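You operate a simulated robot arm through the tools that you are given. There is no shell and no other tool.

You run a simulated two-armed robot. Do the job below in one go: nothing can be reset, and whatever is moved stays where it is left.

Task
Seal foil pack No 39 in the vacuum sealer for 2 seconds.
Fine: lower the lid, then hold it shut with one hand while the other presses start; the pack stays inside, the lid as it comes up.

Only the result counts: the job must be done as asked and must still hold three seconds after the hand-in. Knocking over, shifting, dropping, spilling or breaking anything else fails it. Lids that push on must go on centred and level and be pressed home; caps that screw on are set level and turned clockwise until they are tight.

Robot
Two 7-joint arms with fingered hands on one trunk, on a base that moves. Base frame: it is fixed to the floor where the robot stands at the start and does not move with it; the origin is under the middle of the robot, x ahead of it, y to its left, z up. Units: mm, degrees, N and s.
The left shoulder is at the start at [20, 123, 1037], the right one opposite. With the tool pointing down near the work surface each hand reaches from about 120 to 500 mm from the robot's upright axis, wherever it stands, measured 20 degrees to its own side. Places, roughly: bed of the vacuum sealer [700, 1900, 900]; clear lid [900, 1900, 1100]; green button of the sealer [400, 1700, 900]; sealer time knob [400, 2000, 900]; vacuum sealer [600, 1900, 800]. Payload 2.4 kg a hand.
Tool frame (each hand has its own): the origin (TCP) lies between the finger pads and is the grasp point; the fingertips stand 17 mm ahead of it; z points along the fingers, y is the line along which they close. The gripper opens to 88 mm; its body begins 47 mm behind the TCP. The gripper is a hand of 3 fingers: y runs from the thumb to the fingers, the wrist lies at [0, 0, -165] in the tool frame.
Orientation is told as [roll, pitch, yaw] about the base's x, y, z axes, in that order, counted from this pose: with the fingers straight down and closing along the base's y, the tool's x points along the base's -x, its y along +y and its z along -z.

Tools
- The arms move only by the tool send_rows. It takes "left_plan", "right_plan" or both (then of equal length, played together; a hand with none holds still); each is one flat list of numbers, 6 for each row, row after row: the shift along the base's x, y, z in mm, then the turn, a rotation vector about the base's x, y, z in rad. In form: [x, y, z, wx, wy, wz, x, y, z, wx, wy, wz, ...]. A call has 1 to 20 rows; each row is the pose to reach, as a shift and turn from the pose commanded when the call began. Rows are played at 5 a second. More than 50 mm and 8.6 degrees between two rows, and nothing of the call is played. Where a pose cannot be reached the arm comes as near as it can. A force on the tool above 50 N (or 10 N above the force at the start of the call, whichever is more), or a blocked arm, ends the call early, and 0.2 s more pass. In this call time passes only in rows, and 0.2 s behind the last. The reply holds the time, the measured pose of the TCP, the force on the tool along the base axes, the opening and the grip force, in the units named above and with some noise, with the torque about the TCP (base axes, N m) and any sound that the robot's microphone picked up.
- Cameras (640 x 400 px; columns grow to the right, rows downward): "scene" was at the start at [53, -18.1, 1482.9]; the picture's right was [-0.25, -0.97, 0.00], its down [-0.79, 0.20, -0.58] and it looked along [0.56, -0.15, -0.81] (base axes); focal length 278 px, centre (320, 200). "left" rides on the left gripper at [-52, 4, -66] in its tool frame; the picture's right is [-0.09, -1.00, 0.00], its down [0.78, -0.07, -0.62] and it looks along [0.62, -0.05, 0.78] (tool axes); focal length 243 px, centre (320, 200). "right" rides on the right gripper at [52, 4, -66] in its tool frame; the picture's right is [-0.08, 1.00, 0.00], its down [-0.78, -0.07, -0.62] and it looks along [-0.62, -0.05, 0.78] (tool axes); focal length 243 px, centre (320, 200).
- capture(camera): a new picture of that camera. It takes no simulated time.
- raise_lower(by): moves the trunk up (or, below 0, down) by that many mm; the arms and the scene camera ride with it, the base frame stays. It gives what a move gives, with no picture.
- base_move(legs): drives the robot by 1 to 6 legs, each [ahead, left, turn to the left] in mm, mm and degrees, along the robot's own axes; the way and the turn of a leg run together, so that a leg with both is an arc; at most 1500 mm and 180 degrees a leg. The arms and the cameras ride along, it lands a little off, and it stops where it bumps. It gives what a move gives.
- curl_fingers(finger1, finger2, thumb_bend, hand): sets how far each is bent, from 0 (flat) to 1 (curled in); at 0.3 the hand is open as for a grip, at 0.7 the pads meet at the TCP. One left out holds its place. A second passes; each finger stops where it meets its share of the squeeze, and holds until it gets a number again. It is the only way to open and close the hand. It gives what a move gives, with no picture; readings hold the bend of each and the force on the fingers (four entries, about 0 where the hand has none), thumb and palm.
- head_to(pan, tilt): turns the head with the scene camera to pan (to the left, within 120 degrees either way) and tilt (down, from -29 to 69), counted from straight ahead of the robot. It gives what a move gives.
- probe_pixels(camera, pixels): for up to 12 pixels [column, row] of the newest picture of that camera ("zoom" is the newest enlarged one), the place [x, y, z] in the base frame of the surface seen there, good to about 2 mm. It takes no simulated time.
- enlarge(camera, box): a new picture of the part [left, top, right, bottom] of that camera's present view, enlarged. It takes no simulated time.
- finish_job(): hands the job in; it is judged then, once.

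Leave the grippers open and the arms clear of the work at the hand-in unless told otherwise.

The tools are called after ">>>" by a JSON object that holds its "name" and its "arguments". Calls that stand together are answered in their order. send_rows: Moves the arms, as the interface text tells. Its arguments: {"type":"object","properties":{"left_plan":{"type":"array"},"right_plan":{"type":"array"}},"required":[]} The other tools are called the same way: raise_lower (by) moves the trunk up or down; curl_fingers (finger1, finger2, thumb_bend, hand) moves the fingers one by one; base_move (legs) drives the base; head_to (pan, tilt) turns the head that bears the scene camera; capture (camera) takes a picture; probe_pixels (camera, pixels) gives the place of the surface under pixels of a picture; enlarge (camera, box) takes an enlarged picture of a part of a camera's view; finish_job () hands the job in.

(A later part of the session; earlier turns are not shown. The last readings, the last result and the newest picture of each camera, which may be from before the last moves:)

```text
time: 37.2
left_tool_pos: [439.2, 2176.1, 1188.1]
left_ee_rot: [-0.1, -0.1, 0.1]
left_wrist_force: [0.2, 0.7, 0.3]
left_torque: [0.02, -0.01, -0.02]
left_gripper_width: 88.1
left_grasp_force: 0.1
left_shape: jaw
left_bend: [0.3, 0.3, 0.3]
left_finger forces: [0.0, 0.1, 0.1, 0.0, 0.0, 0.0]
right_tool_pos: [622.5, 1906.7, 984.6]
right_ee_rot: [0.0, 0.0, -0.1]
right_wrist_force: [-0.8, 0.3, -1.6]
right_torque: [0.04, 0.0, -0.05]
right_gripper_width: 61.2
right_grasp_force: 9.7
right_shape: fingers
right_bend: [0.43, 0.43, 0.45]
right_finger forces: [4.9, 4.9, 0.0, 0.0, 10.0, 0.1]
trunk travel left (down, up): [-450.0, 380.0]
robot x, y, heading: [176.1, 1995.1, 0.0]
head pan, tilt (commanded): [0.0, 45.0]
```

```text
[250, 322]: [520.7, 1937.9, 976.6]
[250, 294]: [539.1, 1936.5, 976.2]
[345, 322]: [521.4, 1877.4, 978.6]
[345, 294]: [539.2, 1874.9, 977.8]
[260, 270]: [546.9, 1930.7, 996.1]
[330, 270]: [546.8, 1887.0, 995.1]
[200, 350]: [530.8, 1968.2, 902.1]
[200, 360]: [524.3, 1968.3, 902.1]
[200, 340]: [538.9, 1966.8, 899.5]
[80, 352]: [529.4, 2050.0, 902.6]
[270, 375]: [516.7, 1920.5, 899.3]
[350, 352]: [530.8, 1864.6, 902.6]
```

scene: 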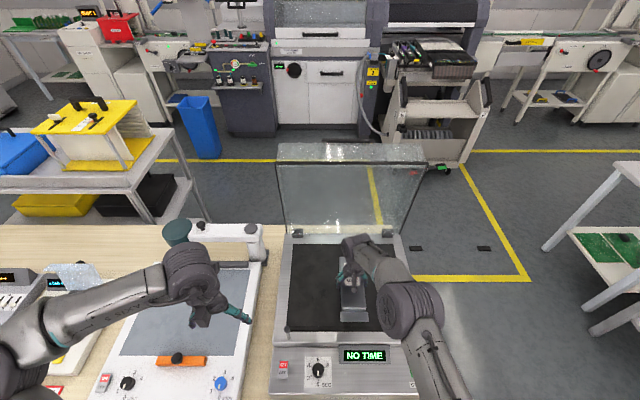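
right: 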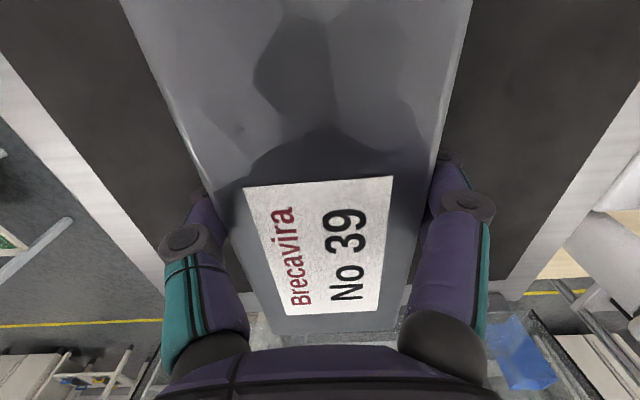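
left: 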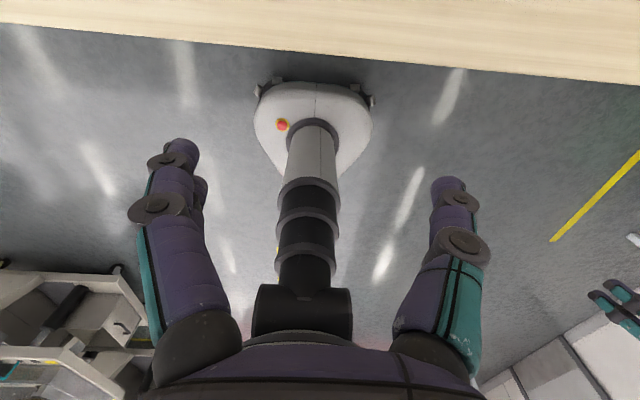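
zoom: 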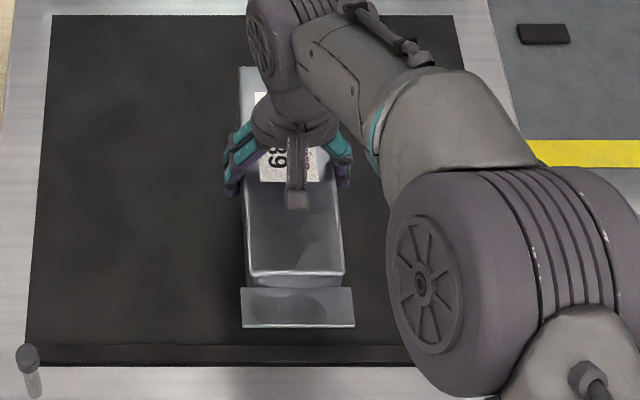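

The flap covers x≈518–541, right over the bar at 521–537. Body bottom is about z 963, so I'll lower 62 mm to rest on the mat at 899, slowly at the end.

>>> {"name": "send_rows", "arguments": {"right_plan": [0, 0, -20, 0, 0, 0, 0, 0, -40, 0, 0, 0, 0, 0, -52, 0, 0, 0, 0, 0, -58, 0, 0, 0, 0, 0, -62, 0, 0, 0]}}

>>> {"name": "enlarge", "arguments": {"camera": "scene", "box": [300, 240, 420, 340]}}

```text
time: 38.4
left_tool_pos: [439.9, 2177.4, 1188.1]
left_ee_rot: [0.0, 0.0, 0.0]
left_wrist_force: [0.6, 0.6, 0.0]
left_torque: [-0.01, 0.04, -0.01]
left_gripper_width: 88.2
left_grasp_force: 0.1
left_shape: jaw
left_bend: [0.3, 0.3, 0.3]
left_finger forces: [0.0, 0.0, 0.0, 0.0, 0.0, 0.1]
right_tool_pos: [622.5, 1905.3, 923.9]
right_ee_rot: [-0.1, 0.1, 0.0]
right_wrist_force: [0.1, -0.4, -1.9]
right_torque: [0.02, -0.01, -0.02]
right_gripper_width: 61.2
right_grasp_force: 9.5
right_shape: fingers
right_bend: [0.43, 0.43, 0.45]
right_finger forces: [4.9, 4.8, 0.0, 0.0, 9.9, 0.1]
trunk travel left (down, up): [-450.0, 380.0]
robot x, y, heading: [171.5, 1994.7, 0.0]
head pan, tilt (commanded): [0.0, 45.0]
```

```text
4.00 times, centred on (360, 290) of scene
```

zoom: 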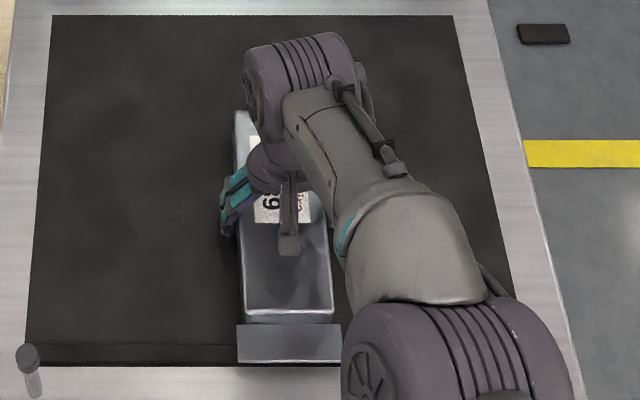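

The weight is still on the hand (−1.9 N) at z 923.9, so the pack is a few mm above the mat. I'll lower in 1 mm steps by 4 mm.

>>> {"name": "send_rows", "arguments": {"right_plan": [0, 0, -1, 0, 0, 0, 0, 0, -2, 0, 0, 0, 0, 0, -3, 0, 0, 0]}}

```text
time: 39.2
left_tool_pos: [439.2, 2175.2, 1188.2]
left_ee_rot: [0.1, 0.1, 0.0]
left_wrist_force: [0.2, -0.3, 0.0]
left_torque: [0.01, 0.01, 0.0]
left_gripper_width: 87.8
left_grasp_force: 0.1
left_shape: jaw
left_bend: [0.3, 0.3, 0.3]
left_finger forces: [0.0, 0.0, 0.1, 0.0, 0.0, 0.0]
right_tool_pos: [620.4, 1906.5, 921.2]
right_ee_rot: [0.0, -0.1, 0.0]
right_wrist_force: [1.2, -0.7, 2.3]
right_torque: [0.12, 0.02, -0.02]
right_gripper_width: 61.0
right_grasp_force: 9.9
right_shape: fingers
right_bend: [0.43, 0.43, 0.45]
right_finger forces: [5.2, 5.2, 0.0, 0.0, 10.4, 0.1]
trunk travel left (down, up): [-450.0, 380.0]
robot x, y, heading: [177.2, 1994.9, 0.3]
head pan, tilt (commanded): [0.0, 45.0]
```

The force turned to +2.3 N upward, so the pack now rests on the mat. I'll open the hand to 0.3.

>>> {"name": "curl_fingers", "arguments": {"hand": "right", "finger1": 0.3, "finger2": 0.3, "thumb_bend": 0.3}}

>>> {"name": "capture", "arguments": {"camera": "right"}}

```text
time: 40.2
left_tool_pos: [439.9, 2177.4, 1187.9]
left_ee_rot: [0.0, 0.0, 0.0]
left_wrist_force: [-1.0, 0.1, 1.1]
left_torque: [0.01, -0.01, 0.0]
left_gripper_width: 88.0
left_grasp_force: 0.0
left_shape: jaw
left_bend: [0.3, 0.3, 0.3]
left_finger forces: [0.1, 0.0, 0.0, 0.0, 0.0, 0.0]
right_tool_pos: [620.9, 1906.5, 921.1]
right_ee_rot: [0.1, 0.0, 0.0]
right_wrist_force: [-0.1, 0.3, 0.6]
right_torque: [-0.01, 0.01, 0.03]
right_gripper_width: 84.3
right_grasp_force: 0.0
right_shape: fingers
right_bend: [0.3, 0.3, 0.3]
right_finger forces: [0.1, 0.1, 0.0, 0.1, 0.1, 0.0]
trunk travel left (down, up): [-450.0, 380.0]
robot x, y, heading: [173.5, 1992.8, -0.0]
head pan, tilt (commanded): [0.0, 45.0]
```

```text
taken
```

right: 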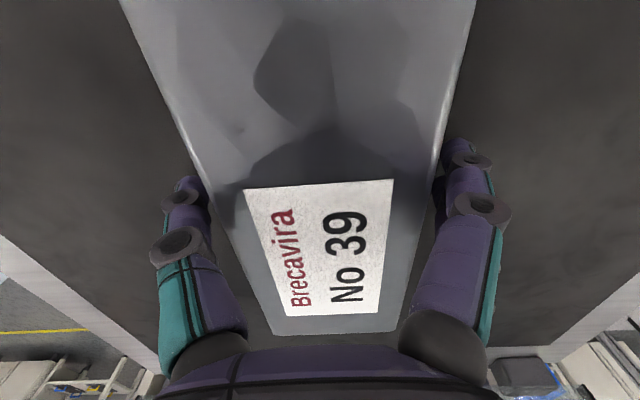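

The fingers are clear on both sides. I'll lift straight up by 150 mm, then retract the right hand back and to the right.

>>> {"name": "send_rows", "arguments": {"right_plan": [0, 0, 15, 0, 0, 0, 0, 0, 40, 0, 0, 0, 0, 0, 75, 0, 0, 0, 0, 0, 110, 0, 0, 0, 0, 0, 150, 0, 0, 0, -35, -20, 155, 0, 0, 0, -70, -40, 160, 0, 0, 0, -105, -60, 165, 0, 0, 0, -140, -80, 165, 0, 0, 0, -170, -100, 165, 0, 0, 0]}}

>>> {"name": "capture", "arguments": {"camera": "scene"}}

>>> {"name": "enlarge", "arguments": {"camera": "scene", "box": [264, 225, 440, 400]}}

```text
time: 42.4
left_tool_pos: [438.9, 2176.2, 1188.6]
left_ee_rot: [0.0, -0.1, 0.1]
left_wrist_force: [1.0, 0.4, 0.1]
left_torque: [-0.02, 0.05, 0.0]
left_gripper_width: 87.8
left_grasp_force: 0.0
left_shape: jaw
left_bend: [0.3, 0.3, 0.3]
left_finger forces: [0.0, 0.0, 0.0, 0.0, 0.1, 0.1]
right_tool_pos: [655.3, 1815.4, 1090.1]
right_ee_rot: [0.1, 0.0, 0.1]
right_wrist_force: [0.3, 0.8, 0.6]
right_torque: [0.0, -0.02, 0.0]
right_gripper_width: 84.3
right_grasp_force: 0.1
right_shape: fingers
right_bend: [0.3, 0.3, 0.3]
right_finger forces: [0.1, 0.1, 0.1, 0.0, 0.0, 0.0]
right hand out of reach, approached as far as the arm can: row 2, 3, 4, 5, 6, 7, 8, 9, 10
trunk travel left (down, up): [-450.0, 380.0]
robot x, y, heading: [174.8, 1995.0, -0.1]
head pan, tilt (commanded): [0.0, 45.0]
```

```text
taken
```

scene: 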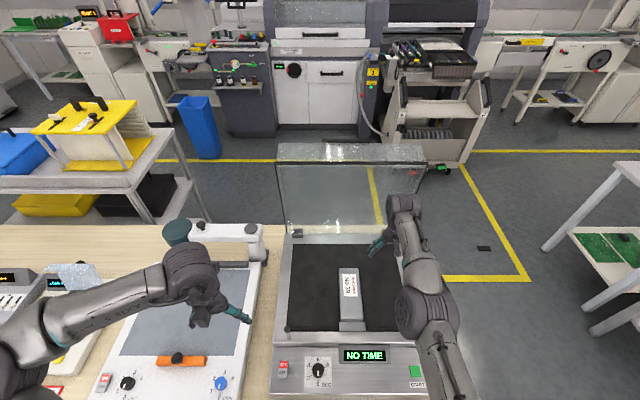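

```text
2.29 times, centred on (352, 312) of scene
```

zoom: 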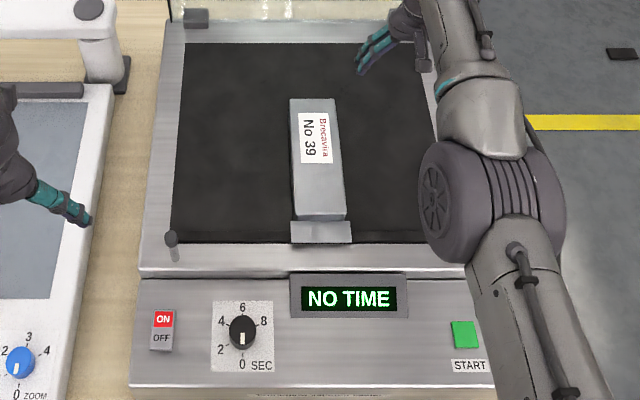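

The pack lies on the mat with its flap over the bar. However, the right hand couldn't reach the higher poses and stopped at [655,1815,1090], which isn't touching anything. I'll send a null row to see what the commanded reference is.

>>> {"name": "send_rows", "arguments": {"right_plan": [0, 0, 0, 0, 0, 0]}}

```text
time: 42.8
left_tool_pos: [439.4, 2176.2, 1187.6]
left_ee_rot: [-0.1, 0.0, 0.1]
left_wrist_force: [-0.6, 0.3, 0.3]
left_torque: [0.0, 0.03, -0.03]
left_gripper_width: 87.7
left_grasp_force: 0.1
left_shape: jaw
left_bend: [0.3, 0.3, 0.3]
left_finger forces: [0.0, 0.1, 0.0, 0.1, 0.0, 0.0]
right_tool_pos: [653.6, 1815.2, 1089.9]
right_ee_rot: [0.0, 0.0, 0.0]
right_wrist_force: [-0.5, 0.7, 0.0]
right_torque: [0.01, 0.02, -0.01]
right_gripper_width: 84.2
right_grasp_force: 0.1
right_shape: fingers
right_bend: [0.3, 0.3, 0.3]
right_finger forces: [0.1, 0.0, 0.1, 0.0, 0.0, 0.0]
trunk travel left (down, up): [-450.0, 380.0]
robot x, y, heading: [173.4, 1992.9, 0.1]
head pan, tilt (commanded): [0.0, 45.0]
```

The commanded reference is now the actual pose. I'll try bringing the right hand back towards the robot in small steps, a little lower, staying above the pack (top at 932).

>>> {"name": "send_rows", "arguments": {"right_plan": [-20, -5, -15, 0, 0, 0, -40, -10, -30, 0, 0, 0, -60, -15, -45, 0, 0, 0]}}

>>> {"name": "capture", "arguments": {"camera": "scene"}}

```text
time: 43.6
left_tool_pos: [438.7, 2176.0, 1187.8]
left_ee_rot: [0.0, 0.1, 0.0]
left_wrist_force: [-0.7, 0.6, -0.6]
left_torque: [0.01, -0.01, 0.02]
left_gripper_width: 88.0
left_grasp_force: 0.0
left_shape: jaw
left_bend: [0.3, 0.3, 0.3]
left_finger forces: [0.0, 0.1, 0.1, 0.0, 0.1, 0.0]
right_tool_pos: [653.1, 1795.7, 1039.7]
right_ee_rot: [0.0, 0.1, 0.0]
right_wrist_force: [-0.2, 0.0, 0.0]
right_torque: [0.01, -0.01, -0.03]
right_gripper_width: 84.4
right_grasp_force: 0.1
right_shape: fingers
right_bend: [0.3, 0.3, 0.3]
right_finger forces: [0.0, 0.0, 0.1, 0.1, 0.0, 0.0]
right hand out of reach, approached as far as the arm can: row 1, 2, 3
trunk travel left (down, up): [-450.0, 380.0]
robot x, y, heading: [169.0, 1998.6, 0.2]
head pan, tilt (commanded): [0.0, 45.0]
```

```text
taken
```

scene: 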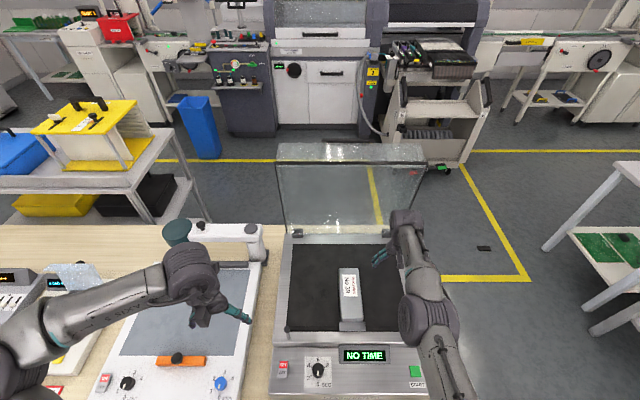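

The arm seems nearly straight. I'll probe points along it to understand its shape before freeing it.

>>> {"name": "probe_pixels", "arguments": {"camera": "scene", "pixels": [[458, 375], [445, 345], [428, 312], [415, 285], [412, 265], [407, 222], [400, 240], [380, 258]]}}

>>> {"name": "head_to", "arguments": {"pan": -20, "tilt": 69}}

>>> {"name": "capture", "arguments": {"camera": "scene"}}

```text
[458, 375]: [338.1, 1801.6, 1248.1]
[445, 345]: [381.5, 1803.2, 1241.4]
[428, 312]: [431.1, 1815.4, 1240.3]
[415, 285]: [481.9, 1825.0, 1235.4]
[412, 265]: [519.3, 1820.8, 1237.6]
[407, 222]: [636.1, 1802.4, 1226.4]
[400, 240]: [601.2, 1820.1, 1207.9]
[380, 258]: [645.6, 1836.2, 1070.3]
```

```text
time: 44.5
left_tool_pos: [439.5, 2176.7, 1188.3]
left_ee_rot: [-0.1, 0.2, 0.1]
left_wrist_force: [1.0, -0.1, 0.2]
left_torque: [0.0, -0.03, -0.03]
left_gripper_width: 88.1
left_grasp_force: 0.1
left_shape: jaw
left_bend: [0.3, 0.3, 0.3]
left_finger forces: [0.1, 0.0, 0.0, 0.1, 0.0, 0.1]
right_tool_pos: [653.3, 1797.5, 1040.5]
right_ee_rot: [0.0, 0.0, 0.0]
right_wrist_force: [-1.0, -0.2, -0.1]
right_torque: [0.0, 0.01, -0.01]
right_gripper_width: 84.3
right_grasp_force: 0.1
right_shape: fingers
right_bend: [0.3, 0.3, 0.3]
right_finger forces: [0.1, 0.0, 0.1, 0.0, 0.1, 0.0]
trunk travel left (down, up): [-450.0, 380.0]
robot x, y, heading: [171.9, 1992.8, 0.1]
head pan, tilt (commanded): [-20.0, 68.8]
```

```text
taken
```

scene: 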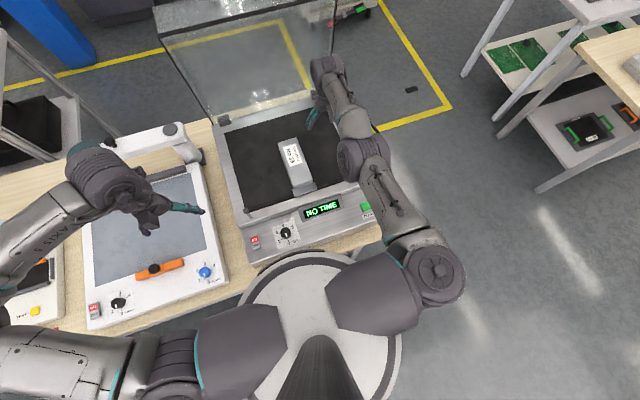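

The arm is close to straight, which makes straight-inward motion hard. I'll try a move left and down in free space (above z 1000, the pack top is 932) so that the elbow bends again.

>>> {"name": "send_rows", "arguments": {"right_plan": [-10, 20, -10, 0, 0, 0, -25, 40, -20, 0, 0, 0, -45, 60, -25, 0, 0, 0]}}

>>> {"name": "capture", "arguments": {"camera": "scene"}}

```text
time: 45.3
left_tool_pos: [439.0, 2178.0, 1187.9]
left_ee_rot: [0.1, 0.0, 0.1]
left_wrist_force: [-0.4, 0.7, -0.4]
left_torque: [-0.02, 0.01, -0.01]
left_gripper_width: 88.1
left_grasp_force: 0.2
left_shape: jaw
left_bend: [0.3, 0.3, 0.3]
left_finger forces: [0.0, 0.0, 0.0, 0.0, 0.1, 0.0]
right_tool_pos: [647.5, 1861.2, 1010.0]
right_ee_rot: [0.0, 0.1, 0.0]
right_wrist_force: [0.2, 0.3, -0.1]
right_torque: [-0.01, 0.02, 0.0]
right_gripper_width: 84.2
right_grasp_force: 0.1
right_shape: fingers
right_bend: [0.3, 0.3, 0.3]
right_finger forces: [0.1, 0.1, 0.0, 0.0, 0.1, 0.1]
right hand out of reach, approached as far as the arm can: row 1, 2, 3
trunk travel left (down, up): [-450.0, 380.0]
robot x, y, heading: [175.0, 1996.4, 0.2]
head pan, tilt (commanded): [-20.0, 68.8]
```

```text
taken
```

scene: 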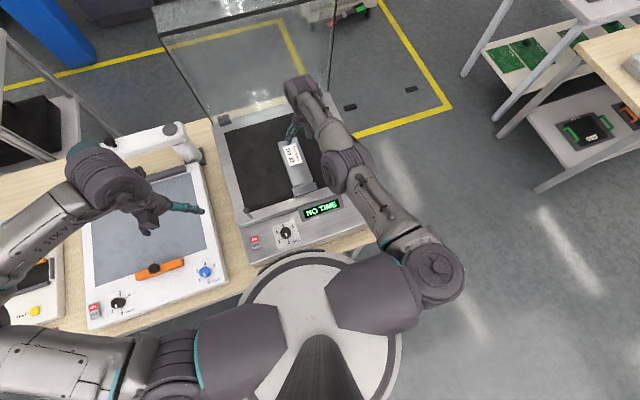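

Still stretched out. The forearm is level with the tool bent 90° down, probably at the wrist's limit. I'll tilt the fingers forward (negative turn about y) with the TCP staying about in place and rising slightly, which relieves the wrist and pulls it back.

>>> {"name": "send_rows", "arguments": {"right_plan": [0, 0, 10, 0, -0.13, 0, 0, 0, 20, 0, -0.26, 0, 0, 0, 30, 0, -0.39, 0, 0, 0, 40, 0, -0.52, 0]}}

>>> {"name": "capture", "arguments": {"camera": "scene"}}

```text
time: 46.3
left_tool_pos: [437.5, 2177.4, 1189.1]
left_ee_rot: [-0.1, -0.1, 0.1]
left_wrist_force: [0.1, -0.2, 0.8]
left_torque: [0.02, -0.02, 0.0]
left_gripper_width: 87.7
left_grasp_force: 0.1
left_shape: jaw
left_bend: [0.3, 0.3, 0.3]
left_finger forces: [0.0, 0.0, 0.0, 0.0, 0.0, 0.1]
right_tool_pos: [648.0, 1861.2, 1053.5]
right_ee_rot: [0.0, -30.0, 0.0]
right_wrist_force: [-0.6, 0.3, -0.5]
right_torque: [-0.01, -0.02, -0.03]
right_gripper_width: 83.9
right_grasp_force: 0.1
right_shape: fingers
right_bend: [0.3, 0.3, 0.3]
right_finger forces: [0.0, 0.0, 0.1, 0.0, 0.0, 0.0]
right hand out of reach, approached as far as the arm can: row 1, 2, 3
trunk travel left (down, up): [-450.0, 380.0]
robot x, y, heading: [176.5, 1997.5, 0.2]
head pan, tilt (commanded): [-20.0, 68.8]
```

```text
taken
```

scene: 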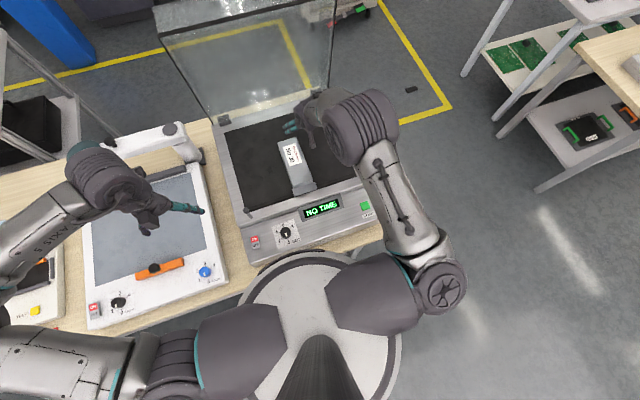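

That freed the arm: the pose is reached and the elbow is bent up again. Now I'll bring the hand back and right in steps, keeping the tilt at first.

>>> {"name": "send_rows", "arguments": {"right_plan": [-40, -15, 5, 0, 0, 0, -80, -30, 10, 0, 0, 0, -120, -45, 15, 0, 0, 0, -160, -60, 20, 0, 0.13, 0, -190, -75, 20, 0, 0.26, 0, -200, -85, 20, 0, 0.39, 0, -210, -90, 20, 0, 0.52, 0]}}

>>> {"name": "capture", "arguments": {"camera": "scene"}}

```text
time: 47.9
left_tool_pos: [439.1, 2175.7, 1187.5]
left_ee_rot: [0.0, -0.1, 0.1]
left_wrist_force: [0.1, -0.2, -0.1]
left_torque: [-0.03, -0.01, 0.0]
left_gripper_width: 88.1
left_grasp_force: 0.1
left_shape: jaw
left_bend: [0.3, 0.3, 0.3]
left_finger forces: [0.0, 0.0, 0.0, 0.1, 0.0, 0.1]
right_tool_pos: [438.2, 1768.8, 1069.6]
right_ee_rot: [-0.1, 0.1, 0.1]
right_wrist_force: [-0.6, 0.6, -0.4]
right_torque: [-0.03, 0.0, -0.01]
right_gripper_width: 84.5
right_grasp_force: 0.0
right_shape: fingers
right_bend: [0.3, 0.3, 0.3]
right_finger forces: [0.0, 0.0, 0.0, 0.0, 0.0, 0.0]
trunk travel left (down, up): [-450.0, 380.0]
robot x, y, heading: [172.8, 1996.7, -0.1]
head pan, tilt (commanded): [-20.0, 68.8]
```

```text
taken
```

scene: 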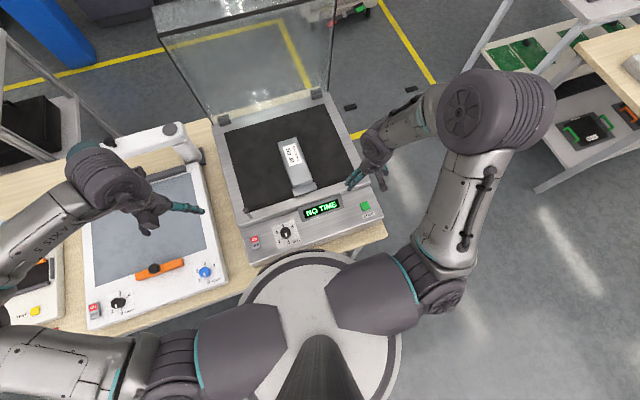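

The right arm is in good shape at [438,1769,1070]. Next is the knob, with the left hand. I'll zoom in on the control panel to re-measure the knob and the display housing.

>>> {"name": "enlarge", "arguments": {"camera": "scene", "box": [230, 180, 390, 270]}}

>>> {"name": "enlarge", "arguments": {"camera": "scene", "box": [260, 205, 324, 255]}}

```text
4.00 times, centred on (310, 225) of scene
```

zoom: 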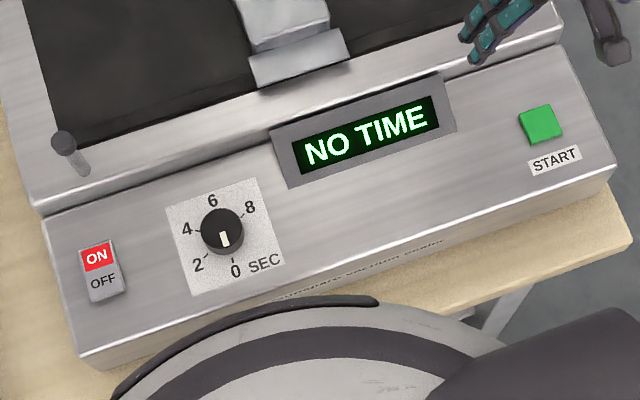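

```text
8.00 times, centred on (292, 230) of scene
```

zoom: 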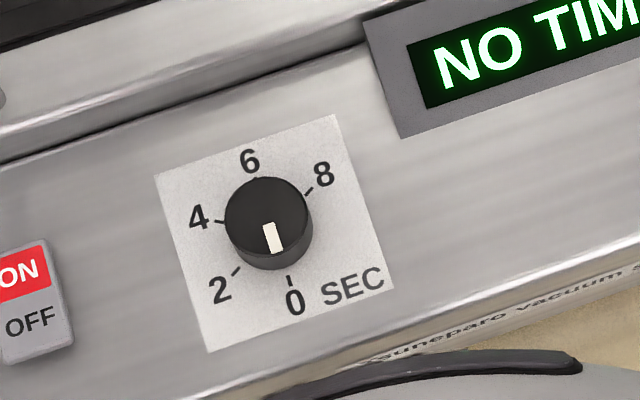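

Clear view: pointer at 0, marks 0-2-4-6-8 clockwise. I'll probe the knob rim, the ticks, and the display corners.

>>> {"name": "probe_pixels", "arguments": {"camera": "zoom", "pixels": [[230, 220], [304, 212], [264, 181], [271, 248], [267, 215], [290, 280], [237, 271], [220, 222], [308, 191], [371, 25], [405, 132], [30, 275]]}}

>>> {"name": "enlarge", "arguments": {"camera": "scene", "box": [230, 180, 390, 270]}}

>>> {"name": "probe_pixels", "arguments": {"camera": "zoom", "pixels": [[275, 135], [440, 78], [365, 102], [290, 182], [450, 128], [541, 122], [525, 108], [558, 138], [62, 140], [80, 170], [548, 45], [300, 70]]}}

```text
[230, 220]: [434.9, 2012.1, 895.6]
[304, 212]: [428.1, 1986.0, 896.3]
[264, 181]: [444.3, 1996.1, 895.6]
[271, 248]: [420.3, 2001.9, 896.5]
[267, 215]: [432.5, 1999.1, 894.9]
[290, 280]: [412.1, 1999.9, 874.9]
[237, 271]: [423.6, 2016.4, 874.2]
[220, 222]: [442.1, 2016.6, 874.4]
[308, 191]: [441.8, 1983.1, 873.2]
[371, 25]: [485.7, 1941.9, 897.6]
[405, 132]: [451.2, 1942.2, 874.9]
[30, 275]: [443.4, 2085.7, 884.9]
```

```text
4.00 times, centred on (310, 225) of scene
```

zoom: 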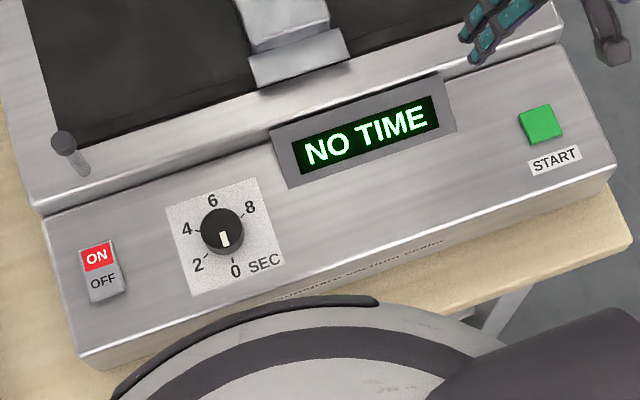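

```text
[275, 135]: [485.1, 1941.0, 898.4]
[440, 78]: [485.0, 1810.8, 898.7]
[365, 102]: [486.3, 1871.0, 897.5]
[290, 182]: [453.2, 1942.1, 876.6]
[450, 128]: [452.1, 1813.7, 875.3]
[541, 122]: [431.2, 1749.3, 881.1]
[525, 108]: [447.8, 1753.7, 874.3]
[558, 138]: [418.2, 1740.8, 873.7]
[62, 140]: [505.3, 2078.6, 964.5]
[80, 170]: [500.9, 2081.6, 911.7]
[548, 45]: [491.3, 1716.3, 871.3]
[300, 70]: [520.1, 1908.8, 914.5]
```

Knob centre [432,2000], top z 896, radius about 13–14. The "2" tick is at about 120° and the pointer at 180°, so a 60° clockwise turn is needed. The button is at [431,1749], top 881. I'll pre-bend the left fingers to 0.48, then bring the left hand over the knob at height 1000.

>>> {"name": "curl_fingers", "arguments": {"hand": "left", "finger1": 0.48, "finger2": 0.48, "thumb_bend": 0.48}}

>>> {"name": "send_rows", "arguments": {"left_plan": [-1, -30, -15, 0, 0, 0, -3, -60, -30, 0, 0, 0, -4, -90, -50, 0, 0, 0, -5, -120, -75, 0, 0, 0, -6, -150, -100, 0, 0, 0, -7, -177, -130, 0, 0, 0, -7, -177, -160, 0, 0, 0, -7, -177, -188, 0, 0, 0]}}

>>> {"name": "capture", "arguments": {"camera": "left"}}

>>> {"name": "capture", "arguments": {"camera": "scene"}}

```text
time: 48.9
left_tool_pos: [438.6, 2175.5, 1188.1]
left_ee_rot: [0.1, -0.1, 0.1]
left_wrist_force: [-0.4, -0.3, 0.5]
left_torque: [0.01, -0.01, 0.01]
left_gripper_width: 45.0
left_grasp_force: 0.1
left_shape: fingers
left_bend: [0.48, 0.48, 0.48]
left_finger forces: [0.0, 0.1, 0.1, 0.0, 0.0, 0.1]
right_tool_pos: [437.3, 1770.5, 1069.2]
right_ee_rot: [0.0, -0.1, 0.1]
right_wrist_force: [0.1, 0.2, 0.0]
right_torque: [-0.01, -0.02, 0.04]
right_gripper_width: 84.5
right_grasp_force: 0.1
right_shape: fingers
right_bend: [0.3, 0.3, 0.3]
right_finger forces: [0.0, 0.1, 0.0, 0.1, 0.0, 0.0]
trunk travel left (down, up): [-450.0, 380.0]
robot x, y, heading: [170.7, 1994.6, 0.2]
head pan, tilt (commanded): [-20.0, 68.8]
```

```text
time: 50.7
left_tool_pos: [432.7, 1998.7, 999.2]
left_ee_rot: [-0.1, 0.0, 0.0]
left_wrist_force: [-0.2, -0.4, -0.5]
left_torque: [-0.03, 0.02, -0.01]
left_gripper_width: 45.2
left_grasp_force: 0.1
left_shape: fingers
left_bend: [0.48, 0.48, 0.48]
left_finger forces: [0.0, 0.1, 0.1, 0.0, 0.0, 0.1]
right_tool_pos: [438.3, 1770.0, 1068.8]
right_ee_rot: [-0.1, 0.0, 0.1]
right_wrist_force: [-0.1, -0.1, -1.4]
right_torque: [0.03, 0.02, 0.01]
right_gripper_width: 84.4
right_grasp_force: 0.1
right_shape: fingers
right_bend: [0.3, 0.3, 0.3]
right_finger forces: [0.0, 0.1, 0.0, 0.0, 0.0, 0.0]
trunk travel left (down, up): [-450.0, 380.0]
robot x, y, heading: [176.1, 1996.2, 0.2]
head pan, tilt (commanded): [-20.0, 68.8]
```

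```text
taken
```

left: 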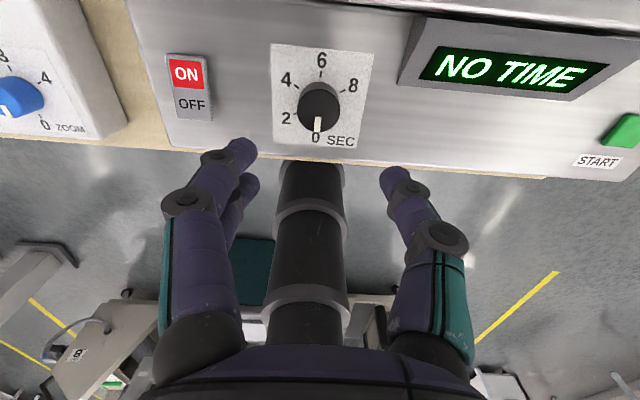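

```text
taken
```

scene: 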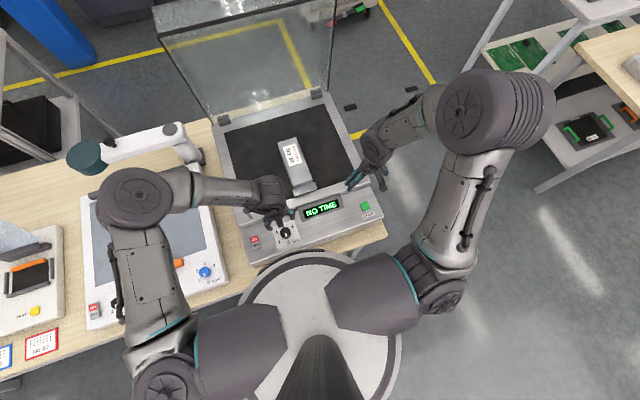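

The knob centre appears at (320,103) in the left camera, right where the tool axis meets it. I'll lower by 95 mm to z≈904.

>>> {"name": "send_rows", "arguments": {"left_plan": [0, 0.5, -30, 0, 0, 0, 0, 1, -60, 0, 0, 0, 0, 1, -80, 0, 0, 0, 0, 1, -95, 0, 0, 0]}}

>>> {"name": "capture", "arguments": {"camera": "left"}}

>>> {"name": "enlarge", "arguments": {"camera": "scene", "box": [240, 180, 336, 250]}}

```text
time: 51.7
left_tool_pos: [433.0, 2000.1, 906.3]
left_ee_rot: [0.0, 0.0, 0.2]
left_wrist_force: [1.0, 0.1, -0.5]
left_torque: [0.02, 0.01, 0.01]
left_gripper_width: 45.1
left_grasp_force: 0.0
left_shape: fingers
left_bend: [0.48, 0.48, 0.48]
left_finger forces: [0.1, 0.1, 0.0, 0.0, 0.0, 0.0]
right_tool_pos: [439.4, 1769.8, 1069.9]
right_ee_rot: [0.1, 0.0, 0.0]
right_wrist_force: [-0.1, -0.5, -0.2]
right_torque: [-0.02, 0.04, 0.03]
right_gripper_width: 84.4
right_grasp_force: 0.0
right_shape: fingers
right_bend: [0.3, 0.3, 0.3]
right_finger forces: [0.0, 0.0, 0.0, 0.1, 0.1, 0.1]
trunk travel left (down, up): [-450.0, 380.0]
robot x, y, heading: [177.5, 1995.0, 0.0]
head pan, tilt (commanded): [-20.0, 68.8]
```

```text
taken
```

left: 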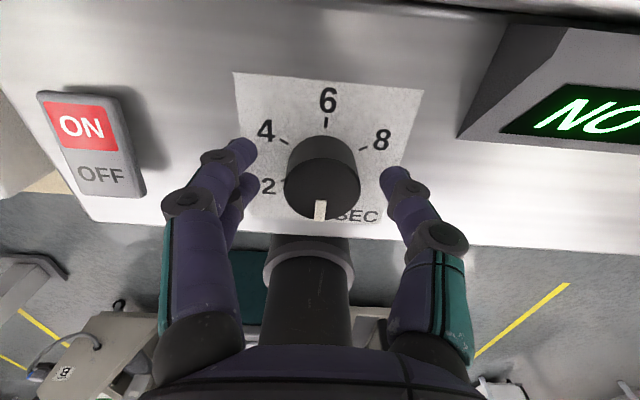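

```text
5.71 times, centred on (288, 215) of scene
```

zoom: 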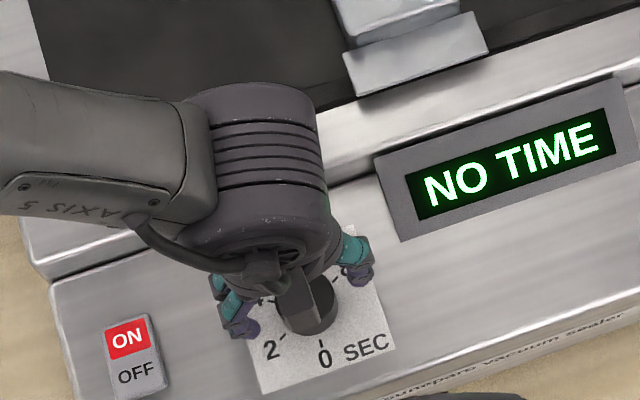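

The fingers straddle the knob with no contact. Lowering another 12 mm to about 894 (fingertips ~877, panel 874), then closing.

>>> {"name": "send_rows", "arguments": {"left_plan": [0, 0, -6, 0, 0, 0, 0, 0, -10, 0, 0, 0, 0, 0, -12, 0, 0, 0]}}

>>> {"name": "curl_fingers", "arguments": {"hand": "left", "finger1": 0.62, "finger2": 0.62, "thumb_bend": 0.62}}

>>> {"name": "capture", "arguments": {"camera": "left"}}

```text
time: 52.5
left_tool_pos: [434.0, 2000.0, 895.2]
left_ee_rot: [-0.2, -0.3, 0.1]
left_wrist_force: [1.9, 0.3, 44.9]
left_torque: [0.14, 0.03, -0.04]
left_gripper_width: 45.3
left_grasp_force: 22.3
left_shape: fingers
left_bend: [0.5, 0.51, 0.5]
left_finger forces: [11.3, 13.0, 0.0, 0.0, 19.6, 0.1]
right_tool_pos: [438.4, 1770.4, 1071.2]
right_ee_rot: [0.0, -0.1, 0.1]
right_wrist_force: [-0.2, -0.7, 0.0]
right_torque: [0.0, -0.04, 0.01]
right_gripper_width: 84.2
right_grasp_force: 0.1
right_shape: fingers
right_bend: [0.3, 0.3, 0.3]
right_finger forces: [0.0, 0.0, 0.1, 0.0, 0.0, 0.0]
trunk travel left (down, up): [-450.0, 380.0]
robot x, y, heading: [176.1, 1995.8, 0.2]
head pan, tilt (commanded): [-20.0, 68.8]
```

```text
time: 53.0
left_tool_pos: [433.5, 1999.8, 896.6]
left_ee_rot: [-0.1, -0.6, 0.3]
left_wrist_force: [-0.6, 4.0, 31.6]
left_torque: [0.63, 0.08, 0.03]
left_gripper_width: 29.0
left_grasp_force: 16.6
left_shape: fingers
left_bend: [0.58, 0.57, 0.6]
left_finger forces: [10.4, 14.7, 0.0, 0.1, 8.2, 0.0]
right_tool_pos: [437.5, 1770.4, 1070.3]
right_ee_rot: [0.0, -0.1, 0.1]
right_wrist_force: [-0.6, 0.3, 0.6]
right_torque: [-0.02, 0.0, 0.02]
right_gripper_width: 84.5
right_grasp_force: 0.0
right_shape: fingers
right_bend: [0.3, 0.3, 0.3]
right_finger forces: [0.0, 0.1, 0.0, 0.0, 0.0, 0.0]
trunk travel left (down, up): [-450.0, 380.0]
robot x, y, heading: [174.7, 1992.3, 0.1]
head pan, tilt (commanded): [-20.0, 68.8]
stopped (left hand): the force on the tool passed its limit at 55 N (the readings are from after the stop); the commanded pose is now the measured one
```

```text
taken
```

left: 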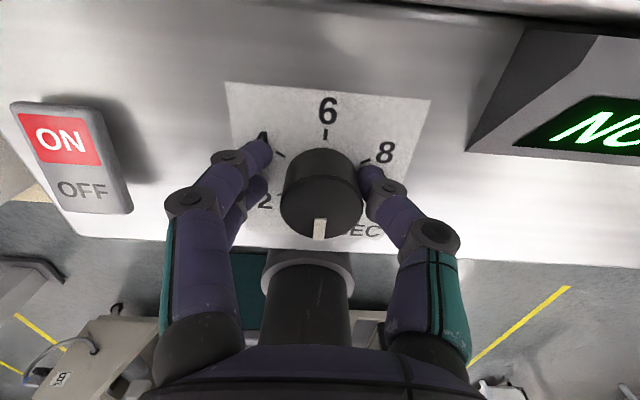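

The fingertips touched the panel (31 N remaining), so I'll rise 4 mm to relieve it.

>>> {"name": "send_rows", "arguments": {"left_plan": [0, 0, 2, 0, 0, 0, 0, 0, 4, 0, 0, 0]}}

>>> {"name": "capture", "arguments": {"camera": "left"}}

```text
time: 53.6
left_tool_pos: [434.2, 1999.7, 897.3]
left_ee_rot: [0.0, -0.2, 0.0]
left_wrist_force: [1.2, -1.5, -3.1]
left_torque: [-0.01, -0.01, 0.0]
left_gripper_width: 19.7
left_grasp_force: 1.5
left_shape: fingers
left_bend: [0.61, 0.58, 0.6]
left_finger forces: [0.3, 1.3, 0.0, 0.1, 2.3, 0.0]
right_tool_pos: [438.9, 1769.7, 1069.2]
right_ee_rot: [0.0, 0.1, 0.0]
right_wrist_force: [-0.5, -0.7, 0.6]
right_torque: [0.01, 0.0, -0.02]
right_gripper_width: 84.2
right_grasp_force: 0.1
right_shape: fingers
right_bend: [0.3, 0.3, 0.3]
right_finger forces: [0.1, 0.1, 0.0, 0.1, 0.1, 0.0]
trunk travel left (down, up): [-450.0, 380.0]
robot x, y, heading: [172.4, 1996.9, 0.1]
head pan, tilt (commanded): [-20.0, 68.8]
```

```text
taken
```

left: 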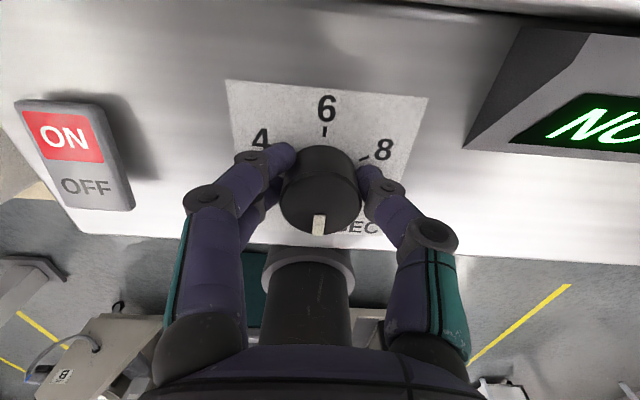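

The vertical force is gone and the pads touch the knob lightly. I'll squeeze a bit more (0.66).

>>> {"name": "curl_fingers", "arguments": {"hand": "left", "finger1": 0.66, "finger2": 0.66, "thumb_bend": 0.66}}

>>> {"name": "capture", "arguments": {"camera": "left"}}

```text
time: 54.6
left_tool_pos: [434.3, 2000.6, 898.4]
left_ee_rot: [0.0, -0.1, 0.1]
left_wrist_force: [-0.8, -0.2, -4.4]
left_torque: [0.0, 0.03, -0.04]
left_gripper_width: 17.8
left_grasp_force: 3.7
left_shape: fingers
left_bend: [0.62, 0.59, 0.61]
left_finger forces: [1.2, 2.8, 0.0, 0.1, 3.9, 0.0]
right_tool_pos: [438.0, 1770.4, 1069.3]
right_ee_rot: [0.0, 0.0, 0.1]
right_wrist_force: [-0.2, -0.1, 0.5]
right_torque: [0.0, 0.02, -0.01]
right_gripper_width: 84.2
right_grasp_force: 0.1
right_shape: fingers
right_bend: [0.3, 0.3, 0.3]
right_finger forces: [0.0, 0.0, 0.0, 0.0, 0.1, 0.0]
trunk travel left (down, up): [-450.0, 380.0]
robot x, y, heading: [176.3, 1994.2, -0.1]
head pan, tilt (commanded): [-20.0, 68.8]
```

```text
taken
```

left: 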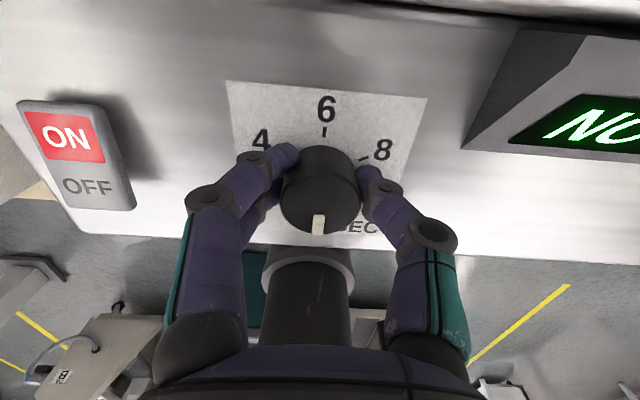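

Grip is 3.7 N. I'll squeeze a little more (0.72), then turn −20° clockwise and check the pointer.

>>> {"name": "curl_fingers", "arguments": {"hand": "left", "finger1": 0.72, "finger2": 0.72, "thumb_bend": 0.72}}

>>> {"name": "send_rows", "arguments": {"left_plan": [0, 0, 0, 0, 0, -0.117, 0, 0, 0, 0, 0, -0.233, 0, 0, 0, 0, 0, -0.349]}}

>>> {"name": "capture", "arguments": {"camera": "left"}}

>>> {"name": "enlarge", "arguments": {"camera": "scene", "box": [240, 180, 336, 250]}}

```text
time: 55.6
left_tool_pos: [434.5, 1999.6, 899.1]
left_ee_rot: [-0.1, -0.3, 0.1]
left_wrist_force: [1.3, 0.8, -4.8]
left_torque: [0.0, -0.01, 0.0]
left_gripper_width: 15.9
left_grasp_force: 8.6
left_shape: fingers
left_bend: [0.65, 0.61, 0.63]
left_finger forces: [3.7, 5.6, 0.1, 0.0, 8.1, 0.1]
right_tool_pos: [438.2, 1771.1, 1069.2]
right_ee_rot: [0.0, 0.1, 0.2]
right_wrist_force: [0.0, -0.1, -0.2]
right_torque: [0.02, 0.0, -0.01]
right_gripper_width: 84.3
right_grasp_force: 0.1
right_shape: fingers
right_bend: [0.3, 0.3, 0.3]
right_finger forces: [0.0, 0.1, 0.1, 0.0, 0.0, 0.1]
trunk travel left (down, up): [-450.0, 380.0]
robot x, y, heading: [174.2, 1994.1, 0.1]
head pan, tilt (commanded): [-20.0, 68.8]
```

```text
time: 56.4
left_tool_pos: [434.5, 1999.6, 899.1]
left_ee_rot: [0.1, -0.2, -20.1]
left_wrist_force: [2.8, -3.1, -9.3]
left_torque: [-0.07, -0.03, 0.04]
left_gripper_width: 16.6
left_grasp_force: 8.4
left_shape: fingers
left_bend: [0.66, 0.62, 0.63]
left_finger forces: [3.3, 4.3, 0.0, 0.0, 9.5, 0.0]
right_tool_pos: [438.9, 1769.6, 1070.1]
right_ee_rot: [0.0, -0.1, 0.1]
right_wrist_force: [0.7, 0.9, 1.0]
right_torque: [-0.02, 0.02, -0.03]
right_gripper_width: 84.4
right_grasp_force: 0.1
right_shape: fingers
right_bend: [0.3, 0.3, 0.3]
right_finger forces: [0.1, 0.0, 0.0, 0.0, 0.1, 0.0]
trunk travel left (down, up): [-450.0, 380.0]
robot x, y, heading: [169.6, 1989.0, 0.2]
head pan, tilt (commanded): [-20.0, 68.8]
```

```text
taken
```

left: 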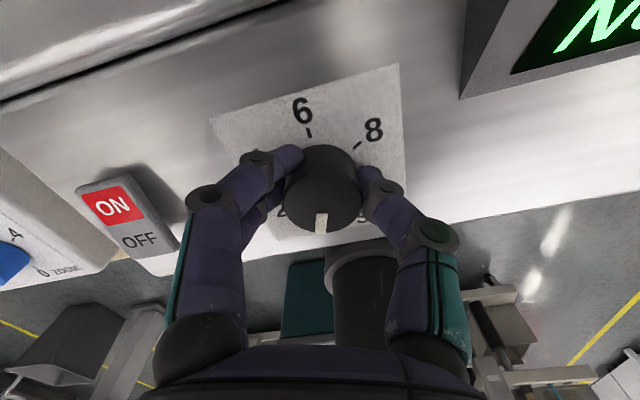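

```text
5.71 times, centred on (288, 215) of scene
```

zoom: 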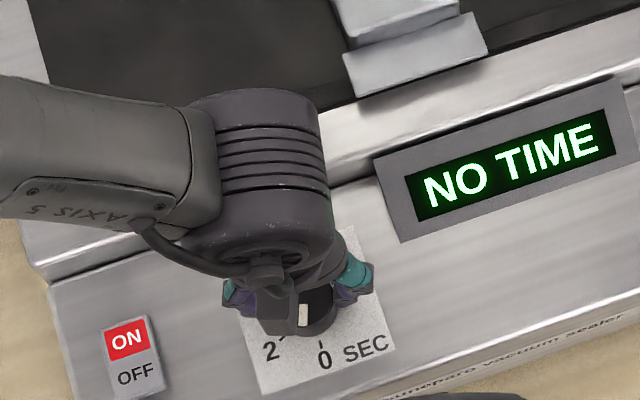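

The knob turns with the hand: the pointer stays put in the hand's view while the label rotates. I'll turn another 40° in rows of 6.7°.

>>> {"name": "send_rows", "arguments": {"left_plan": [0, 0, 0, 0, 0, -0.117, 0, 0, 0, 0, 0, -0.233, 0, 0, 0, 0, 0, -0.349, 0, 0, 0, 0, 0, -0.465, 0, 0, 0, 0, 0, -0.582, 0, 0, 0, 0, 0, -0.698]}}

>>> {"name": "capture", "arguments": {"camera": "left"}}

>>> {"name": "enlarge", "arguments": {"camera": "scene", "box": [240, 180, 336, 250]}}

```text
time: 57.8
left_tool_pos: [434.0, 1998.6, 898.8]
left_ee_rot: [0.0, -0.2, -60.1]
left_wrist_force: [1.7, -14.5, -6.2]
left_torque: [-0.22, -0.05, 0.08]
left_gripper_width: 17.4
left_grasp_force: 10.7
left_shape: fingers
left_bend: [0.67, 0.65, 0.62]
left_finger forces: [5.3, 3.2, 0.0, 0.0, 12.8, 0.0]
right_tool_pos: [440.4, 1769.1, 1070.0]
right_ee_rot: [0.1, 0.0, 0.1]
right_wrist_force: [-0.7, 1.2, 0.4]
right_torque: [0.02, 0.0, 0.02]
right_gripper_width: 84.3
right_grasp_force: 0.1
right_shape: fingers
right_bend: [0.3, 0.3, 0.3]
right_finger forces: [0.0, 0.1, 0.1, 0.0, 0.0, 0.0]
trunk travel left (down, up): [-450.0, 380.0]
robot x, y, heading: [172.5, 1997.2, -0.3]
head pan, tilt (commanded): [-20.0, 68.8]
```

```text
taken
```

left: 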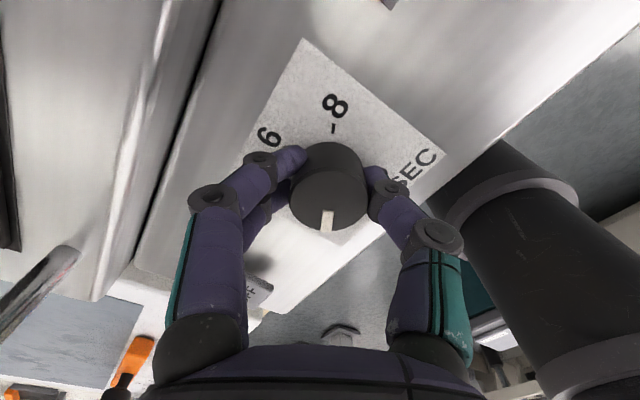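

```text
5.71 times, centred on (288, 215) of scene
```

zoom: 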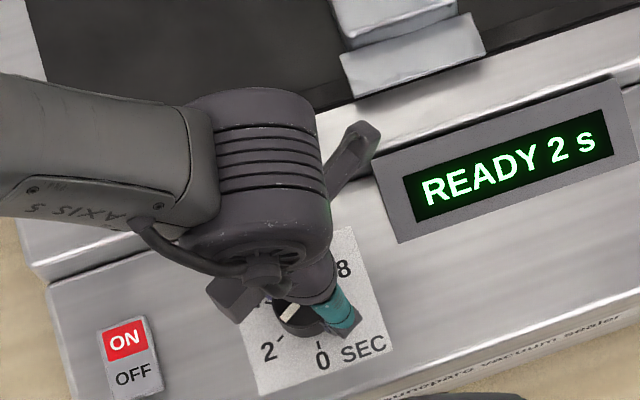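

The display now reads "READY 2 s". I'll open the left fingers to release the knob and rise straight up.

>>> {"name": "curl_fingers", "arguments": {"hand": "left", "finger1": 0.46, "finger2": 0.46, "thumb_bend": 0.46}}

>>> {"name": "capture", "arguments": {"camera": "left"}}

>>> {"name": "enlarge", "arguments": {"camera": "scene", "box": [240, 180, 336, 250]}}

```text
time: 58.8
left_tool_pos: [433.3, 2000.2, 899.7]
left_ee_rot: [0.0, -0.3, -59.9]
left_wrist_force: [0.2, -1.0, 0.5]
left_torque: [-0.01, 0.01, 0.01]
left_gripper_width: 48.6
left_grasp_force: 0.0
left_shape: fingers
left_bend: [0.46, 0.46, 0.46]
left_finger forces: [0.0, 0.0, 0.0, 0.1, 0.0, 0.1]
right_tool_pos: [438.3, 1769.7, 1069.7]
right_ee_rot: [-0.1, 0.0, 0.1]
right_wrist_force: [-0.2, -0.2, -0.4]
right_torque: [-0.04, 0.03, 0.03]
right_gripper_width: 84.3
right_grasp_force: 0.0
right_shape: fingers
right_bend: [0.3, 0.3, 0.3]
right_finger forces: [0.0, 0.1, 0.0, 0.0, 0.0, 0.0]
trunk travel left (down, up): [-450.0, 380.0]
robot x, y, heading: [172.7, 1992.3, 0.0]
head pan, tilt (commanded): [-20.0, 68.8]
```

```text
taken
```

left: 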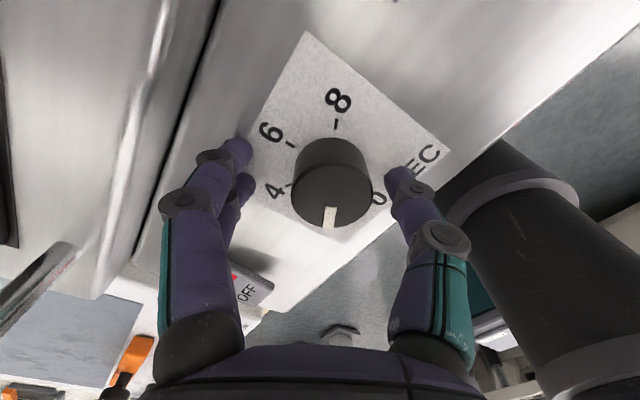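

```text
5.71 times, centred on (288, 215) of scene
```

zoom: 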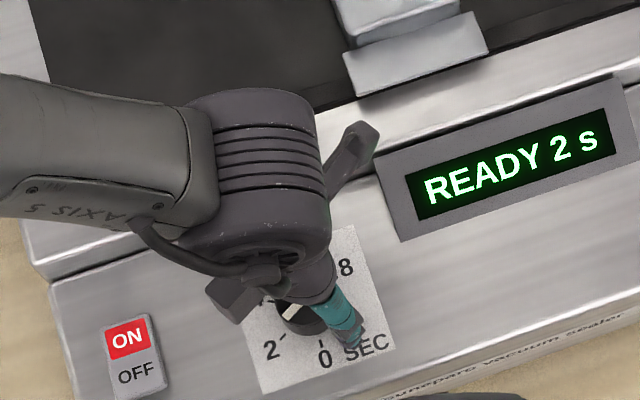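

Released; the display still reads "READY 2 s". Now I'll lift the left hand 110 mm straight up, then check the knob.

>>> {"name": "send_rows", "arguments": {"left_plan": [0, 0, 25, 0, 0, 0, 0, 0, 60, 0, 0, 0, 0, 0, 95, 0, 0, 0, 0, 0, 130, 0, 0, 0, 0, 30, 150, 0, 0, 0.13, 0, 70, 160, 0, 0, 0.26, 0, 110, 165, 0, 0, 0.39, 0, 150, 170, 0, 0, 0.52, 0, 180, 175, 0, 0, 0.65, 0, 200, 180, 0, 0, 0.78, 0, 200, 180, 0, 0, 0.91, 0, 200, 180, 0, 0, 1.047]}}

>>> {"name": "capture", "arguments": {"camera": "scene"}}

>>> {"name": "enlarge", "arguments": {"camera": "scene", "box": [230, 180, 390, 270]}}

```text
time: 61.4
left_tool_pos: [434.1, 2200.9, 1079.9]
left_ee_rot: [0.0, -0.2, 0.2]
left_wrist_force: [0.0, -0.7, -0.1]
left_torque: [-0.04, 0.0, -0.04]
left_gripper_width: 48.5
left_grasp_force: 0.1
left_shape: fingers
left_bend: [0.46, 0.46, 0.46]
left_finger forces: [0.0, 0.0, 0.1, 0.0, 0.0, 0.1]
right_tool_pos: [440.0, 1770.1, 1069.3]
right_ee_rot: [-0.1, 0.0, 0.0]
right_wrist_force: [0.0, -0.5, 1.2]
right_torque: [0.0, 0.02, 0.02]
right_gripper_width: 84.3
right_grasp_force: 0.1
right_shape: fingers
right_bend: [0.3, 0.3, 0.3]
right_finger forces: [0.0, 0.1, 0.0, 0.1, 0.1, 0.0]
trunk travel left (down, up): [-450.0, 380.0]
robot x, y, heading: [173.6, 1992.2, 0.0]
head pan, tilt (commanded): [-20.0, 68.8]
```

```text
taken
```

scene: 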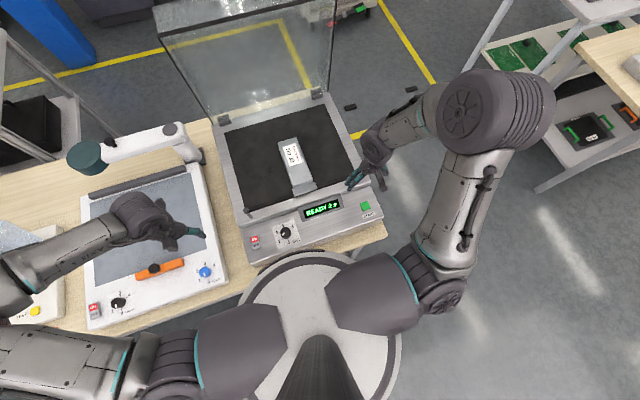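

```text
4.00 times, centred on (310, 225) of scene
```

zoom: 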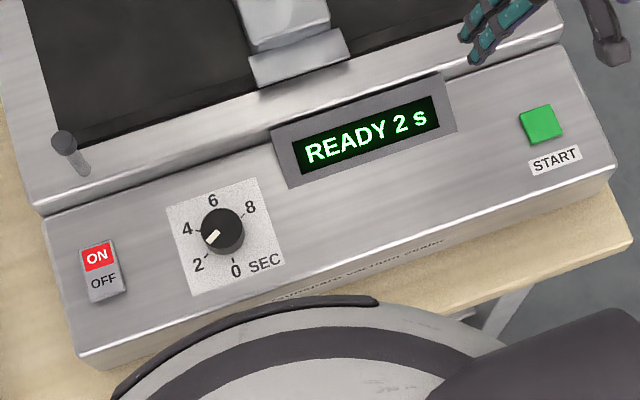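

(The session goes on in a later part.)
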